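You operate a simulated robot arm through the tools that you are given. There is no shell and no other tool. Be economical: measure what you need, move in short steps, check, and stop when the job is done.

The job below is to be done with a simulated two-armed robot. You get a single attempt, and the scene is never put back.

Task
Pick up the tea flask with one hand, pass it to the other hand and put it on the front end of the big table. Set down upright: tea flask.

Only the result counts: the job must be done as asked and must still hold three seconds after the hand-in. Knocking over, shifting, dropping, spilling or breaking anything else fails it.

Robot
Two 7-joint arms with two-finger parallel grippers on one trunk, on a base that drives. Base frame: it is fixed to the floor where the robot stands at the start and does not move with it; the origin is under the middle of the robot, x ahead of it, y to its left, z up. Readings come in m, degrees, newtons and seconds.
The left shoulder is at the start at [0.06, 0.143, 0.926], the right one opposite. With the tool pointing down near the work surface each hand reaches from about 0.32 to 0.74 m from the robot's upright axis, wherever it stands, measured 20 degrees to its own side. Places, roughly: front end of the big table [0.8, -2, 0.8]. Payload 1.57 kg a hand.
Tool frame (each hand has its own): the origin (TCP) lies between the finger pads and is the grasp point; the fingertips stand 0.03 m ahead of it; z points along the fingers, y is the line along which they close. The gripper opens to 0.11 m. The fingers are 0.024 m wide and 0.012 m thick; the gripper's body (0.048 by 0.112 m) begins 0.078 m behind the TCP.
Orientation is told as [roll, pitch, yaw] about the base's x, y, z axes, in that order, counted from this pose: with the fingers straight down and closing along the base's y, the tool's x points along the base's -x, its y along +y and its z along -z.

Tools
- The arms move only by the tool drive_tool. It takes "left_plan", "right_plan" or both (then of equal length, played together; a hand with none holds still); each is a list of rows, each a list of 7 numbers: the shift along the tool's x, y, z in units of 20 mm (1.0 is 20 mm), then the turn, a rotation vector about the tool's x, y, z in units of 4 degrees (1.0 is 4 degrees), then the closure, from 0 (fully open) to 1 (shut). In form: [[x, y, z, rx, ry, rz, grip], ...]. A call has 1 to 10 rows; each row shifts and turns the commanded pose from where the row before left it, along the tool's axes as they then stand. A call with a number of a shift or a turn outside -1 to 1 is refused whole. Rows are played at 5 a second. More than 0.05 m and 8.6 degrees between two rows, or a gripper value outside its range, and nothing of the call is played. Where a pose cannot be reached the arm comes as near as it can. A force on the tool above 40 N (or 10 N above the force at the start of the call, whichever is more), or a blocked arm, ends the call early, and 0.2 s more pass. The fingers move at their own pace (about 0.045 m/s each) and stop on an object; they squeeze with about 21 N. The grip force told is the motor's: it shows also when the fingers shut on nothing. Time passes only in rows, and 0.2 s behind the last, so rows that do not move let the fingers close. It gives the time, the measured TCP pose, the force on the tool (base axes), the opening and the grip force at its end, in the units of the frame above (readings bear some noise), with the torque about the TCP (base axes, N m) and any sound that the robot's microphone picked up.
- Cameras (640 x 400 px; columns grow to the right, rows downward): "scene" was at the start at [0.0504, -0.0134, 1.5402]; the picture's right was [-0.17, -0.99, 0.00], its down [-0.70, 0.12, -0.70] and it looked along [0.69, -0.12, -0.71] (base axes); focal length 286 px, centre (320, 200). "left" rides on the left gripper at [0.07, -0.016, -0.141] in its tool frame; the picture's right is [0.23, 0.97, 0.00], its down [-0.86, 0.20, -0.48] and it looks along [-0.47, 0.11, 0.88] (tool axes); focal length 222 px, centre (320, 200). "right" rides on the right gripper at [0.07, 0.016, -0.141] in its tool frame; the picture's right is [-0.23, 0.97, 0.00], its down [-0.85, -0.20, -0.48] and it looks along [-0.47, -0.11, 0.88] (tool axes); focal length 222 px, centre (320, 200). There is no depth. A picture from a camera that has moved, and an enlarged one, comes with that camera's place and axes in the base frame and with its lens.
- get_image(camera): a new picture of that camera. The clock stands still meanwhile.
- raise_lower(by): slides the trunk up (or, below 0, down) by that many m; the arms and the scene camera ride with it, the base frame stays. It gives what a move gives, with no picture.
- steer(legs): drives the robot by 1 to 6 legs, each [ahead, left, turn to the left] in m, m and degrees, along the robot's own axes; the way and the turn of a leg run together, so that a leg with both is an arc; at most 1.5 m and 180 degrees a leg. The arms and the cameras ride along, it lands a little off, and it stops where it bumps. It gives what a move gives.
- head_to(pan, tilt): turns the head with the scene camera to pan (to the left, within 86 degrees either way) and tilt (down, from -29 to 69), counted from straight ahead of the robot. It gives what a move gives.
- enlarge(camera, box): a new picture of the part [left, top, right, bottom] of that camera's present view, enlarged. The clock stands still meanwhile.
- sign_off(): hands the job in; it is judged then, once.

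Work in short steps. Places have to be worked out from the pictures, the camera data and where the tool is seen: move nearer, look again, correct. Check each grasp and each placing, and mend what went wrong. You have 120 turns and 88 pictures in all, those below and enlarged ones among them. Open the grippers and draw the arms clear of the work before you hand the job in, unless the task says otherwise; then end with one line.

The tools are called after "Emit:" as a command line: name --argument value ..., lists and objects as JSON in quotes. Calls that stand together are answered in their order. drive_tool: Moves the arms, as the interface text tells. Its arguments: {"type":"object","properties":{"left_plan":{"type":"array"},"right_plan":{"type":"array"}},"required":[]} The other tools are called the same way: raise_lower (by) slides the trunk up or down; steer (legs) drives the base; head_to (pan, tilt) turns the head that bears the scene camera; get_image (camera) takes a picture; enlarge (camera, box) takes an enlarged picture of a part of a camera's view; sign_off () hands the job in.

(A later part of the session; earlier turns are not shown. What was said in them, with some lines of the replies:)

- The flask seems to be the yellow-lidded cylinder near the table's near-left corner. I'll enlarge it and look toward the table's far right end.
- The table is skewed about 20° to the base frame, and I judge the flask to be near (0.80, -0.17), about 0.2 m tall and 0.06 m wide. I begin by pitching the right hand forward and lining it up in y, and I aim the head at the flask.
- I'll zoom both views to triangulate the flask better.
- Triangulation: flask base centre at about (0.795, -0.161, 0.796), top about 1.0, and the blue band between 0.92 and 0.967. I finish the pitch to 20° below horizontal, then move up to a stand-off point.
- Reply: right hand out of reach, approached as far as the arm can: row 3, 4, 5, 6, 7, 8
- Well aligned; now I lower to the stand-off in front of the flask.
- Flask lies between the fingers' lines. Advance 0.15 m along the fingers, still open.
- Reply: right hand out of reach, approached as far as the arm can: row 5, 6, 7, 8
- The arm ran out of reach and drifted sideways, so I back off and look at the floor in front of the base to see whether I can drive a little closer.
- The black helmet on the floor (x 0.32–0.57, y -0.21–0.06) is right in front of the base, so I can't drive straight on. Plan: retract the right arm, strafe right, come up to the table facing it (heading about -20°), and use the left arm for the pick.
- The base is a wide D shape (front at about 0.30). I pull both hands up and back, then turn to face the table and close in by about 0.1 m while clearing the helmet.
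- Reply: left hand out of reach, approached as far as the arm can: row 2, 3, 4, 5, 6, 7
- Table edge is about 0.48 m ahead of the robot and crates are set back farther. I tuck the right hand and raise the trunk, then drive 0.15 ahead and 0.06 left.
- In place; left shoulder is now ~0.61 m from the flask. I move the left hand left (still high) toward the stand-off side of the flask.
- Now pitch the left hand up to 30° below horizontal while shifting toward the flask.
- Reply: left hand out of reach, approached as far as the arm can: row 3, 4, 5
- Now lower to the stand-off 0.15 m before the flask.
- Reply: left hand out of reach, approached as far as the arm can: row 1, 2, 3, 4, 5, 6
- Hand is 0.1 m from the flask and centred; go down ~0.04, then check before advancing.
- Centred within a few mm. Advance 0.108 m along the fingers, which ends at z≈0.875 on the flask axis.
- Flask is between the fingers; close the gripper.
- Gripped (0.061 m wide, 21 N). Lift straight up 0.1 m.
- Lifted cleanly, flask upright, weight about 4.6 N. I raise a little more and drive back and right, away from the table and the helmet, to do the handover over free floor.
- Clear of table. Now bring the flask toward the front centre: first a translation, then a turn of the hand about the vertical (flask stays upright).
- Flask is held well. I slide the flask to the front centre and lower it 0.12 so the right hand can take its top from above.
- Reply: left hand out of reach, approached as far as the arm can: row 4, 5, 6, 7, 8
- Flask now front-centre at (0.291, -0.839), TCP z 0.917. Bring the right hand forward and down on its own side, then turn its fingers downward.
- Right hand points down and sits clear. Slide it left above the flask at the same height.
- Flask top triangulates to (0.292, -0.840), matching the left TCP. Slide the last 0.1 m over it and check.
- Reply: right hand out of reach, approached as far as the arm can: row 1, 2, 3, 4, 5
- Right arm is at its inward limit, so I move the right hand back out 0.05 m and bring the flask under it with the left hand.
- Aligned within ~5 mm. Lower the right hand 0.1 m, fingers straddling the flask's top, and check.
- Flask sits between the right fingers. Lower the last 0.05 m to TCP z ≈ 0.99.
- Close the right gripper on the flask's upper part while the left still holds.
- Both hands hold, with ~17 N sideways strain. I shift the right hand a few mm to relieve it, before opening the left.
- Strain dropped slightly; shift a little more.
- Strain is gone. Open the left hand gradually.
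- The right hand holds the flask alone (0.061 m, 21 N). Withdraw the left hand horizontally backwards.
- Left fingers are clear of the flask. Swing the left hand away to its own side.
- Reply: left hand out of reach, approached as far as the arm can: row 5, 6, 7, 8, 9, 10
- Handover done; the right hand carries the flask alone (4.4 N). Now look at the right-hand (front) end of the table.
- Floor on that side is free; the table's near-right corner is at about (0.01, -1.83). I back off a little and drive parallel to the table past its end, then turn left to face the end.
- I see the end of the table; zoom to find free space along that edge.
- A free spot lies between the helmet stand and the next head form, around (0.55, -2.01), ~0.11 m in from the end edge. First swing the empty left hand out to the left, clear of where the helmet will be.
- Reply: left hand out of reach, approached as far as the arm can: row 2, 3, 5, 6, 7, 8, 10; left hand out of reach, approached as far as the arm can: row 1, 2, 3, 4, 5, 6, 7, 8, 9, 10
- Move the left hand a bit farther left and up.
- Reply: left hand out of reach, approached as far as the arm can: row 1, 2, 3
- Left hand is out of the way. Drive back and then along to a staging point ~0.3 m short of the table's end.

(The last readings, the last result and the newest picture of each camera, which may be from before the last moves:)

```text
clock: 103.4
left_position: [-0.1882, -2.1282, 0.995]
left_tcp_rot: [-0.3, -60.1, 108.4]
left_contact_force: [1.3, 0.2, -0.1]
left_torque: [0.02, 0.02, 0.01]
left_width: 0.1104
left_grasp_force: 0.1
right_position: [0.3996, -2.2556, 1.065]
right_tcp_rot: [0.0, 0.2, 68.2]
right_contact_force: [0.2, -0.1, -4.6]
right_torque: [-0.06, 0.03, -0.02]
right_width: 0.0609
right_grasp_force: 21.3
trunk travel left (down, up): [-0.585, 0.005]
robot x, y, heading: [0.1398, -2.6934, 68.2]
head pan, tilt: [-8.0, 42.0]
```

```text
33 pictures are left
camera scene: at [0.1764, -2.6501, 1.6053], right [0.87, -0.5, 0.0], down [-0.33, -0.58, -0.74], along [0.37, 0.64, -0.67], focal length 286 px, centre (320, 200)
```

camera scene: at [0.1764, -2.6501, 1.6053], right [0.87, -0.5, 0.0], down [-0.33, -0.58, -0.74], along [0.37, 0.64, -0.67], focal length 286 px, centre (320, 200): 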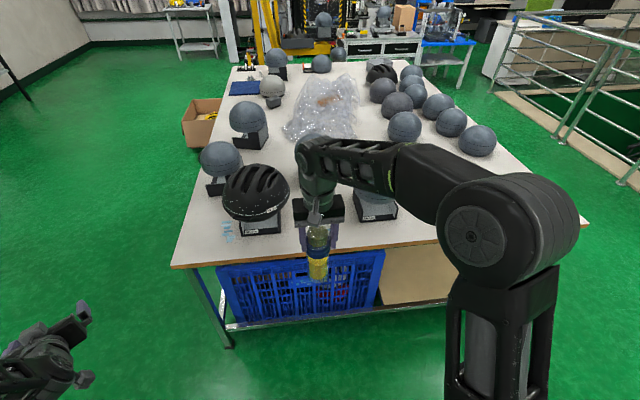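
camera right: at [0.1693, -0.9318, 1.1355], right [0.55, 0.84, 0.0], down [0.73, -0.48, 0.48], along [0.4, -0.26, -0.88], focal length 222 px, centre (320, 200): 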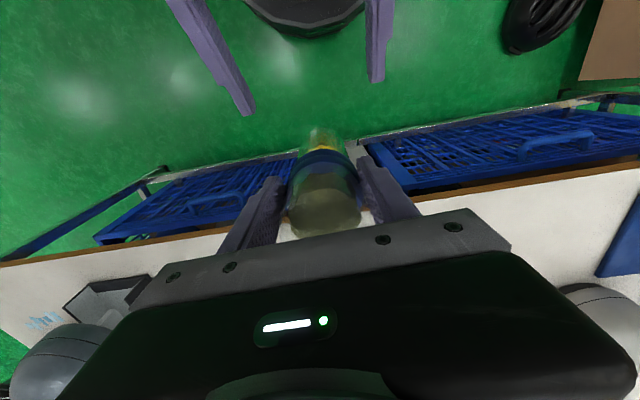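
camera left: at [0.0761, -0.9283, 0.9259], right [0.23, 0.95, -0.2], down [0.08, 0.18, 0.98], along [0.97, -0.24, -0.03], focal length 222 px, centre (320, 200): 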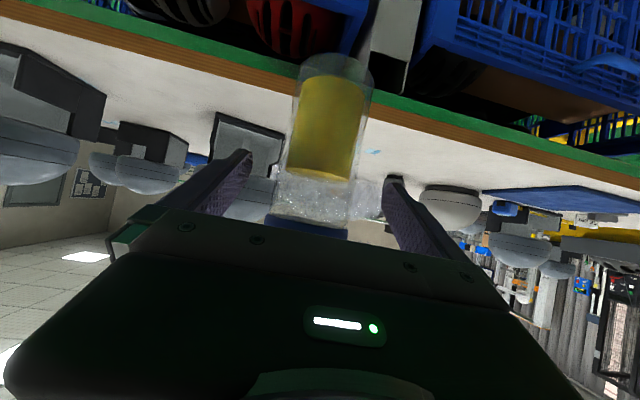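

Good line-up; zoom to refine helmet and head-form positions.

Emit:
enlarge --camera "scene" --box '[200, 140, 440, 290]'

Emit:
get_image --camera "right"

```text
2.67 times, centred on (320, 215) of scene
camera zoom: at [0.1764, -2.6501, 1.6053], right [0.87, -0.5, 0.0], down [-0.33, -0.58, -0.74], along [0.37, 0.64, -0.67], focal length 762 px, centre (320, 160)
```

zoom: 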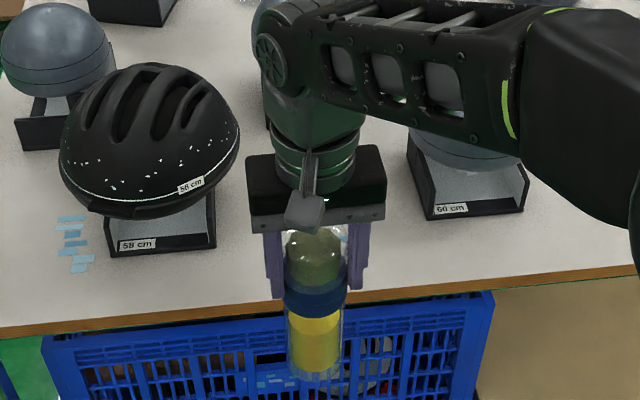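

```text
31 pictures are left
camera right: at [0.3574, -2.3142, 1.2061], right [-0.82, 0.57, 0.0], down [0.5, 0.72, 0.48], along [0.27, 0.39, -0.88], focal length 222 px, centre (320, 200)
```

right: 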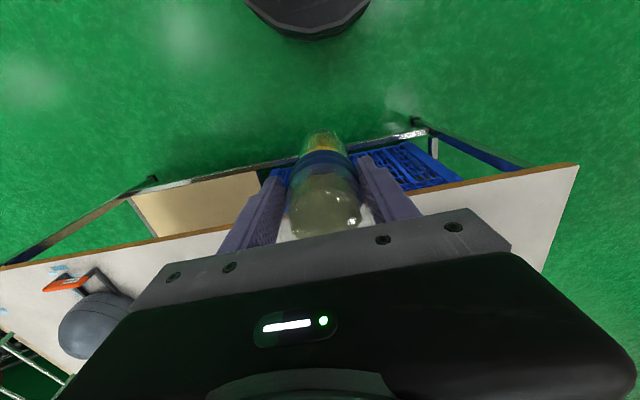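

Refined target (0.56, -2.02): helmet edge ~0.13 m to the left, stand ~0.14 m to the right. Drive in 0.22 m and 0.06 right; the arm does the rest.

Emit:
steer --legs '[[0, -0.06, 0], [0.22, 0, 0]]'

Emit:
enlarge --camera "scene" --box '[160, 140, 480, 340]'

Emit:
get_image --camera "right"

```text
clock: 105.7
left_position: [-0.0516, -1.942, 0.9961]
left_tcp_rot: [-0.1, -60.0, 108.5]
left_contact_force: [-1.1, 0.7, 0.2]
left_torque: [-0.02, 0.02, 0.0]
left_width: 0.1099
left_grasp_force: 0.0
right_position: [0.5348, -2.0679, 1.0631]
right_tcp_rot: [0.1, 0.2, 68.3]
right_contact_force: [0.0, 0.4, -5.0]
right_torque: [-0.1, 0.05, -0.02]
right_width: 0.061
right_grasp_force: 21.1
trunk travel left (down, up): [-0.585, 0.005]
robot x, y, heading: [0.2793, -2.5118, 68.5]
head pan, tilt: [-8.0, 42.0]
```

```text
2.00 times, centred on (320, 240) of scene
camera zoom: at [0.3141, -2.4628, 1.6052], right [0.87, -0.5, 0.0], down [-0.33, -0.58, -0.74], along [0.37, 0.64, -0.67], focal length 572 px, centre (320, 120)
```

zoom: 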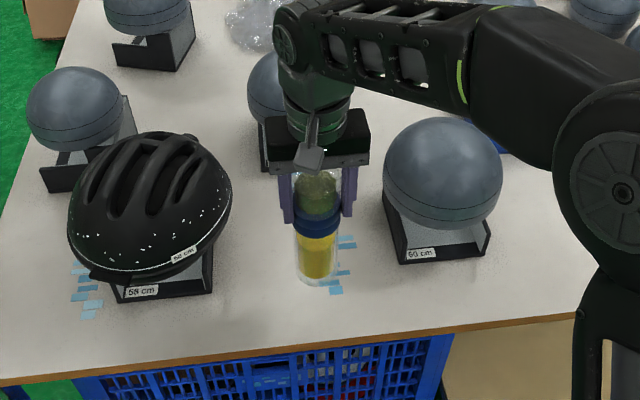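

```text
29 pictures are left
camera right: at [0.4946, -2.1271, 1.2056], right [-0.82, 0.57, 0.0], down [0.5, 0.72, 0.48], along [0.27, 0.39, -0.88], focal length 222 px, centre (320, 200)
```

right: 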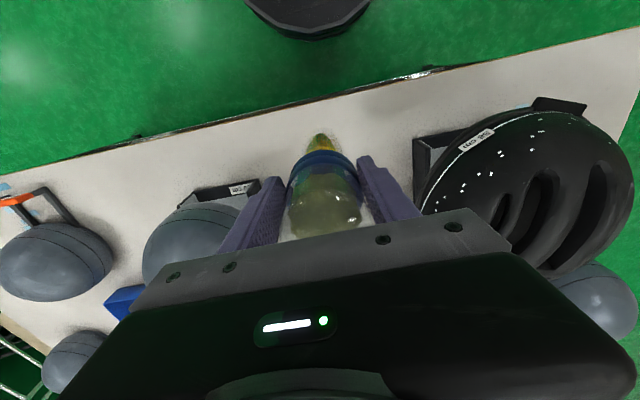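

Over the table; move the arm 0.05 m inward, slightly left, then lower most of the way.

Emit:
drive_tool --right_plan '[[-0.83, 0.1, 0, 0, 0, 0, 1], [-0.83, 0.1, 0, 0, 0, 0, 1], [-0.83, 0.1, 0, 0, 0, 0, 1], [0, 0, 1, 0, 0, 0, 1], [0, 0, 1, 0, 0, 0, 1], [0, 0, 1, 0, 0, 0, 1], [0, 0, 1, 0, 0, 0, 1]]'

Emit:
enlarge --camera "scene" --box '[200, 140, 440, 290]'

Emit:
get_image --camera "left"

```text
clock: 107.2
left_position: [-0.0527, -1.943, 0.9952]
left_tcp_rot: [-0.1, -60.1, 108.5]
left_contact_force: [0.2, -0.3, 0.1]
left_torque: [0.05, -0.01, 0.04]
left_width: 0.1102
left_grasp_force: 0.1
right_position: [0.5474, -2.0203, 0.983]
right_tcp_rot: [-0.1, 0.0, 68.4]
right_contact_force: [-0.4, 0.5, -5.0]
right_torque: [-0.05, 0.04, 0.05]
right_width: 0.0607
right_grasp_force: 21.1
trunk travel left (down, up): [-0.585, 0.005]
robot x, y, heading: [0.2837, -2.5105, 68.4]
head pan, tilt: [-8.0, 42.0]
```

```text
2.67 times, centred on (320, 215) of scene
camera zoom: at [0.3136, -2.4639, 1.6052], right [0.87, -0.5, 0.0], down [-0.33, -0.58, -0.74], along [0.37, 0.64, -0.67], focal length 762 px, centre (320, 160)
```

zoom: 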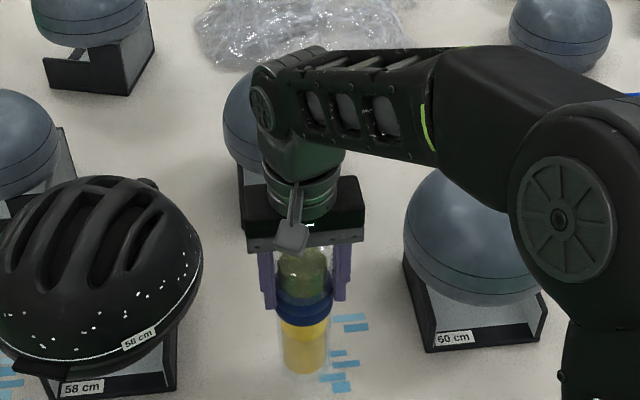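

```text
27 pictures are left
camera left: at [0.0138, -2.0875, 1.0051], right [-0.89, -0.41, -0.2], down [-0.19, -0.05, 0.98], along [-0.42, 0.91, -0.03], focal length 222 px, centre (320, 200)
```

left: 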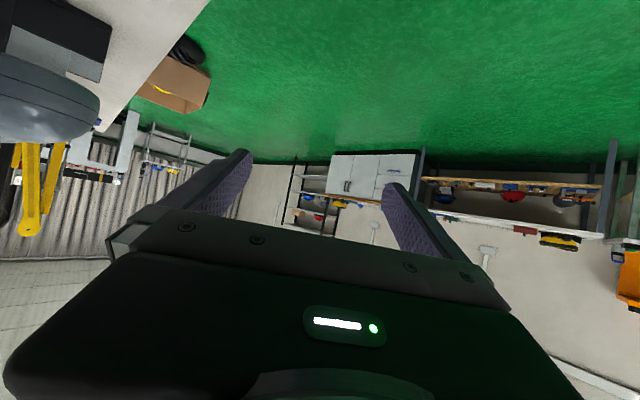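

Lower the last 2–3 cm slowly, watching the force.

Emit:
drive_tool --right_plan '[[0, 0, 0.5, 0, 0, 0, 1], [0, 0, 0.5, 0, 0, 0, 1], [0, 0, 0.2, 0, 0, 0, 1], [0, 0, 0, 0, 0, 0, 1]]'

```text
clock: 108.2
left_position: [-0.0513, -1.9438, 0.9953]
left_tcp_rot: [-0.1, -60.1, 108.5]
left_contact_force: [-0.5, 1.1, 0.2]
left_torque: [-0.01, -0.06, 0.03]
left_width: 0.11
left_grasp_force: 0.1
right_position: [0.5478, -2.0222, 0.9597]
right_tcp_rot: [-0.1, 0.1, 68.3]
right_contact_force: [-0.2, 0.2, -4.8]
right_torque: [-0.08, 0.01, -0.02]
right_width: 0.0608
right_grasp_force: 21.0
trunk travel left (down, up): [-0.585, 0.005]
robot x, y, heading: [0.2819, -2.5074, 68.3]
head pan, tilt: [-8.0, 42.0]
```

No contact yet; continue in 2 mm steps.

Emit:
drive_tool --right_plan '[[0, 0, 0.1, 0, 0, 0, 1], [0, 0, 0.1, 0, 0, 0, 1], [0, 0, 0.1, 0, 0, 0, 1], [0, 0, 0, 0, 0, 0, 1]]'

```text
clock: 109.2
left_position: [-0.0527, -1.9425, 0.9961]
left_tcp_rot: [-0.2, -60.2, 108.5]
left_contact_force: [0.8, 0.3, -1.0]
left_torque: [0.04, 0.01, 0.02]
left_width: 0.1101
left_grasp_force: 0.1
right_position: [0.5486, -2.0214, 0.9537]
right_tcp_rot: [0.0, 0.0, 68.4]
right_contact_force: [-0.6, 0.0, -4.8]
right_torque: [-0.05, 0.07, -0.01]
right_width: 0.061
right_grasp_force: 20.9
trunk travel left (down, up): [-0.585, 0.005]
robot x, y, heading: [0.2825, -2.51, 68.2]
head pan, tilt: [-8.0, 42.0]
```

Emit:
drive_tool --right_plan '[[0, 0, 0.1, 0, 0, 0, 1], [0, 0, 0.1, 0, 0, 0, 1], [0, 0, 0, 0, 0, 0, 1]]'

Emit:
enlarge --camera "scene" --box '[270, 220, 370, 300]'

```text
clock: 110.0
left_position: [-0.0513, -1.943, 0.9958]
left_tcp_rot: [-0.1, -60.2, 108.6]
left_contact_force: [0.2, -0.8, -0.4]
left_torque: [0.01, 0.01, -0.03]
left_width: 0.1097
left_grasp_force: 0.1
right_position: [0.5484, -2.0206, 0.9515]
right_tcp_rot: [0.0, -0.2, 68.3]
right_contact_force: [4.2, 1.3, 11.0]
right_torque: [0.15, -0.53, -0.03]
right_width: 0.0609
right_grasp_force: 20.9
trunk travel left (down, up): [-0.585, 0.005]
robot x, y, heading: [0.2829, -2.5161, 68.6]
head pan, tilt: [-8.0, 42.0]
```

```text
5.00 times, centred on (320, 260) of scene
camera zoom: at [0.3133, -2.4655, 1.6055], right [0.87, -0.5, 0.0], down [-0.33, -0.58, -0.74], along [0.37, 0.65, -0.67], focal length 1429 px, centre (320, -100)
```

zoom: 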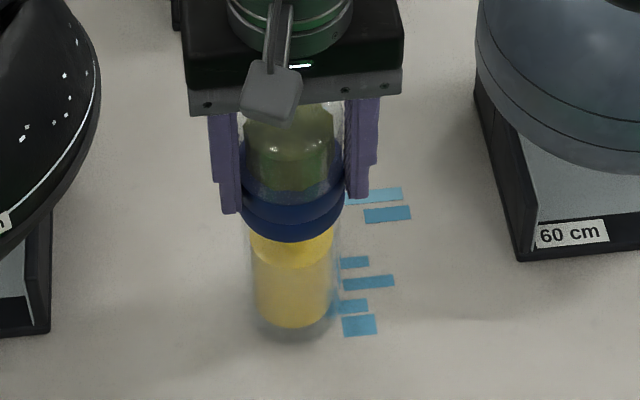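

Touchdown (force went up). Ease up 1 mm to relax the press, then open slowly.

Emit:
drive_tool --right_plan '[[0, 0, -0.06, 0, 0, 0, 1], [0, 0, 0, 0, 0, 0, 1]]'

```text
clock: 110.7
left_position: [-0.0508, -1.9451, 0.9965]
left_tcp_rot: [-0.1, -60.2, 108.4]
left_contact_force: [-0.1, -0.1, 0.1]
left_torque: [0.01, -0.04, 0.0]
left_width: 0.1097
left_grasp_force: 0.1
right_position: [0.5482, -2.0229, 0.9522]
right_tcp_rot: [-0.2, 0.1, 68.3]
right_contact_force: [4.6, 1.9, 2.4]
right_torque: [-0.06, 0.28, -0.05]
right_width: 0.0612
right_grasp_force: 20.6
trunk travel left (down, up): [-0.585, 0.005]
robot x, y, heading: [0.2826, -2.5114, 68.4]
head pan, tilt: [-8.0, 42.0]
```

The flask rests on the table with light load; open gradually.

Emit:
drive_tool --right_plan '[[0, 0, 0, 0, 0, 0, 0.42], [0, 0, 0, 0, 0, 0, 0.38], [0, 0, 0, 0, 0, 0, 0.3], [0, 0, 0, 0, 0, 0, 0.2], [0, 0, 0, 0, 0, 0, 0.1], [0, 0, 0, 0, 0, 0, 0.1]]'

Emit:
enlarge --camera "scene" --box '[270, 200, 398, 300]'

Emit:
get_image --camera "right"

```text
clock: 112.0
left_position: [-0.0513, -1.9425, 0.995]
left_tcp_rot: [-0.2, -60.2, 108.5]
left_contact_force: [0.2, -0.3, 0.6]
left_torque: [-0.01, 0.01, -0.01]
left_width: 0.1101
left_grasp_force: 0.1
right_position: [0.5475, -2.0221, 0.9512]
right_tcp_rot: [0.0, 0.1, 68.3]
right_contact_force: [0.3, 0.2, 0.2]
right_torque: [0.01, 0.01, 0.04]
right_width: 0.0992
right_grasp_force: 0.1
trunk travel left (down, up): [-0.585, 0.005]
robot x, y, heading: [0.2844, -2.5081, 68.4]
head pan, tilt: [-8.0, 42.0]
```

```text
4.00 times, centred on (334, 250) of scene
camera zoom: at [0.3133, -2.4646, 1.6053], right [0.87, -0.5, 0.0], down [-0.33, -0.58, -0.74], along [0.37, 0.65, -0.67], focal length 1143 px, centre (264, 0)
```

zoom: 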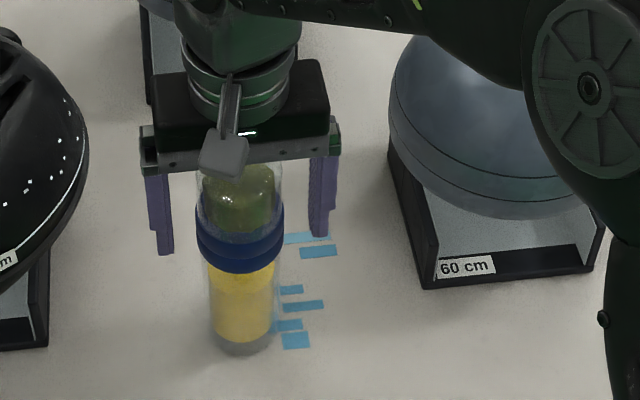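

```text
24 pictures are left
camera right: at [0.5068, -2.0808, 1.0936], right [-0.82, 0.57, 0.0], down [0.5, 0.72, 0.48], along [0.27, 0.39, -0.88], focal length 222 px, centre (320, 200)
```

right: 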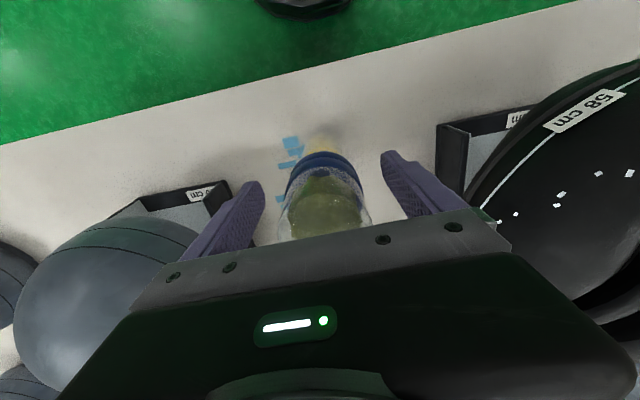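

Released, the flask stands upright. Raise the right hand straight up.

Emit:
drive_tool --right_plan '[[0, 0, -0.5, 0, 0, 0, 0.1], [0, 0, -1, 0, 0, 0, 0.1], [0, 0, -1, 0, 0, 0, 0.1], [0, 0, -1, 0, 0, 0, 0.1], [0, 0, -1, 0, 0, 0, 0.1], [0, 0, -1, 0, 0, 0, 0.1], [0, 0, -1, 0, 0, 0, 0.1], [0, 0, -1, 0, 0, 0, 0.1]]'

Emit:
get_image --camera "scene"

```text
clock: 113.8
left_position: [-0.0521, -1.9439, 0.9954]
left_tcp_rot: [-0.3, -60.1, 108.5]
left_contact_force: [0.3, 0.9, 0.2]
left_torque: [0.01, -0.01, 0.01]
left_width: 0.11
left_grasp_force: 0.0
right_position: [0.5489, -2.0201, 1.1012]
right_tcp_rot: [0.0, 0.0, 68.3]
right_contact_force: [0.5, -0.2, -0.3]
right_torque: [0.03, -0.01, 0.01]
right_width: 0.099
right_grasp_force: 0.2
trunk travel left (down, up): [-0.585, 0.005]
robot x, y, heading: [0.2809, -2.5085, 68.3]
head pan, tilt: [-8.0, 42.0]
```

```text
23 pictures are left
camera scene: at [0.3132, -2.4647, 1.6053], right [0.87, -0.5, 0.0], down [-0.33, -0.58, -0.74], along [0.37, 0.65, -0.67], focal length 286 px, centre (320, 200)
```

scene: 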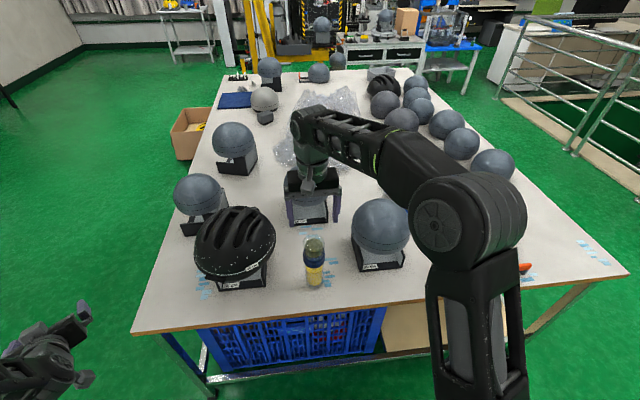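

Hand is above the flask's top (tips ≈1.07 vs 1.00). Back the robot straight away and check the scene.

Emit:
steer --legs '[[-0.35, 0, 0]]'

Emit:
get_image --camera "scene"

Emit:
enlarge --camera "scene" --box '[220, 120, 420, 245]'

```text
clock: 116.2
left_position: [-0.1896, -2.2812, 0.9957]
left_tcp_rot: [-0.1, -60.2, 109.3]
left_contact_force: [1.1, 0.6, -0.4]
left_torque: [0.01, -0.01, -0.02]
left_width: 0.1098
left_grasp_force: 0.0
right_position: [0.4124, -2.3497, 1.1011]
right_tcp_rot: [0.0, 0.0, 69.0]
right_contact_force: [-0.8, -0.7, 0.2]
right_torque: [0.05, -0.02, 0.01]
right_width: 0.099
right_grasp_force: 0.0
trunk travel left (down, up): [-0.585, 0.005]
robot x, y, heading: [0.1505, -2.8435, 69.1]
head pan, tilt: [-8.0, 42.0]
```

```text
22 pictures are left
camera scene: at [0.1821, -2.798, 1.6053], right [0.87, -0.49, 0.0], down [-0.32, -0.58, -0.74], along [0.36, 0.65, -0.67], focal length 286 px, centre (320, 200)
```

scene: 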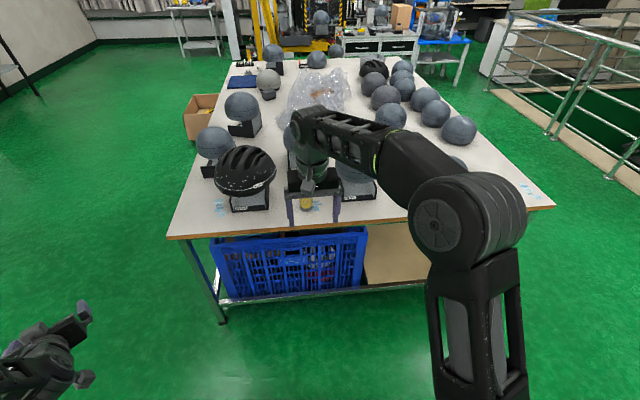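

```text
3.20 times, centred on (320, 182) of scene
camera zoom: at [0.1821, -2.798, 1.6053], right [0.87, -0.49, 0.0], down [-0.32, -0.58, -0.74], along [0.36, 0.65, -0.67], focal length 914 px, centre (320, 256)
```

zoom: 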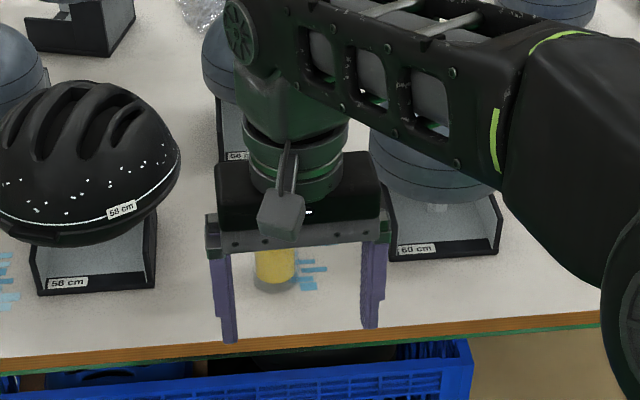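

The flask stands behind the hand; I open the right gripper fully and move it right for a last clear look.

Emit:
drive_tool --right_plan '[[0, -1, 0, 0, 0, 0, 0], [0, -1, 0, 0, 0, 0, 0], [0, -1, 0, 0, 0, 0, 0], [0, -1, 0, 0, 0, 0, 0], [0, -1, 0, 0, 0, 0, 0], [0, -1, 0, 0, 0, 0, 0]]'

Emit:
enlarge --camera "scene" --box '[220, 120, 420, 245]'

```text
clock: 117.5
left_position: [-0.1887, -2.2804, 0.9938]
left_tcp_rot: [-0.2, -60.2, 109.1]
left_contact_force: [0.2, 0.7, -0.3]
left_torque: [-0.01, -0.02, 0.0]
left_width: 0.1101
left_grasp_force: 0.1
right_position: [0.523, -2.3931, 1.1019]
right_tcp_rot: [0.1, 0.1, 69.2]
right_contact_force: [-0.3, 0.3, 0.3]
right_torque: [0.02, -0.01, 0.02]
right_width: 0.1102
right_grasp_force: 0.0
trunk travel left (down, up): [-0.585, 0.005]
robot x, y, heading: [0.1537, -2.842, 69.2]
head pan, tilt: [-8.0, 42.0]
```

```text
3.20 times, centred on (320, 182) of scene
camera zoom: at [0.1829, -2.797, 1.6053], right [0.87, -0.49, 0.0], down [-0.32, -0.59, -0.74], along [0.36, 0.65, -0.67], focal length 914 px, centre (320, 256)
```

zoom: 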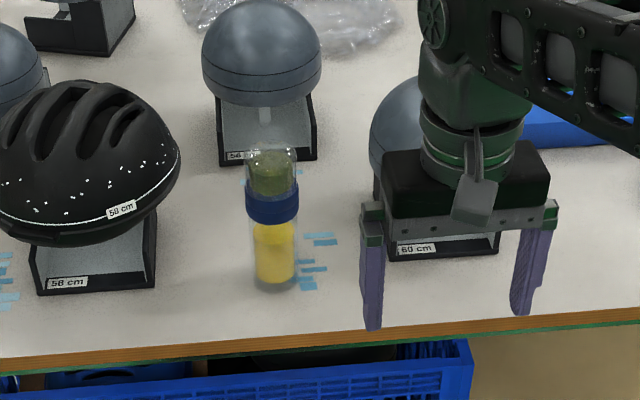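

The flask stands upright on the front end of the table, nothing else has shifted, and both grippers are open and clear. I hand the job in.

Emit:
sign_off

```text
The job is handed in.
```

The left hand picked up the tea flask and passed it to the right, which set it upright on the front end of the big table at about (0.55, -2.02); nothing else appeared moved, and both grippers were open and clear when I handed in.
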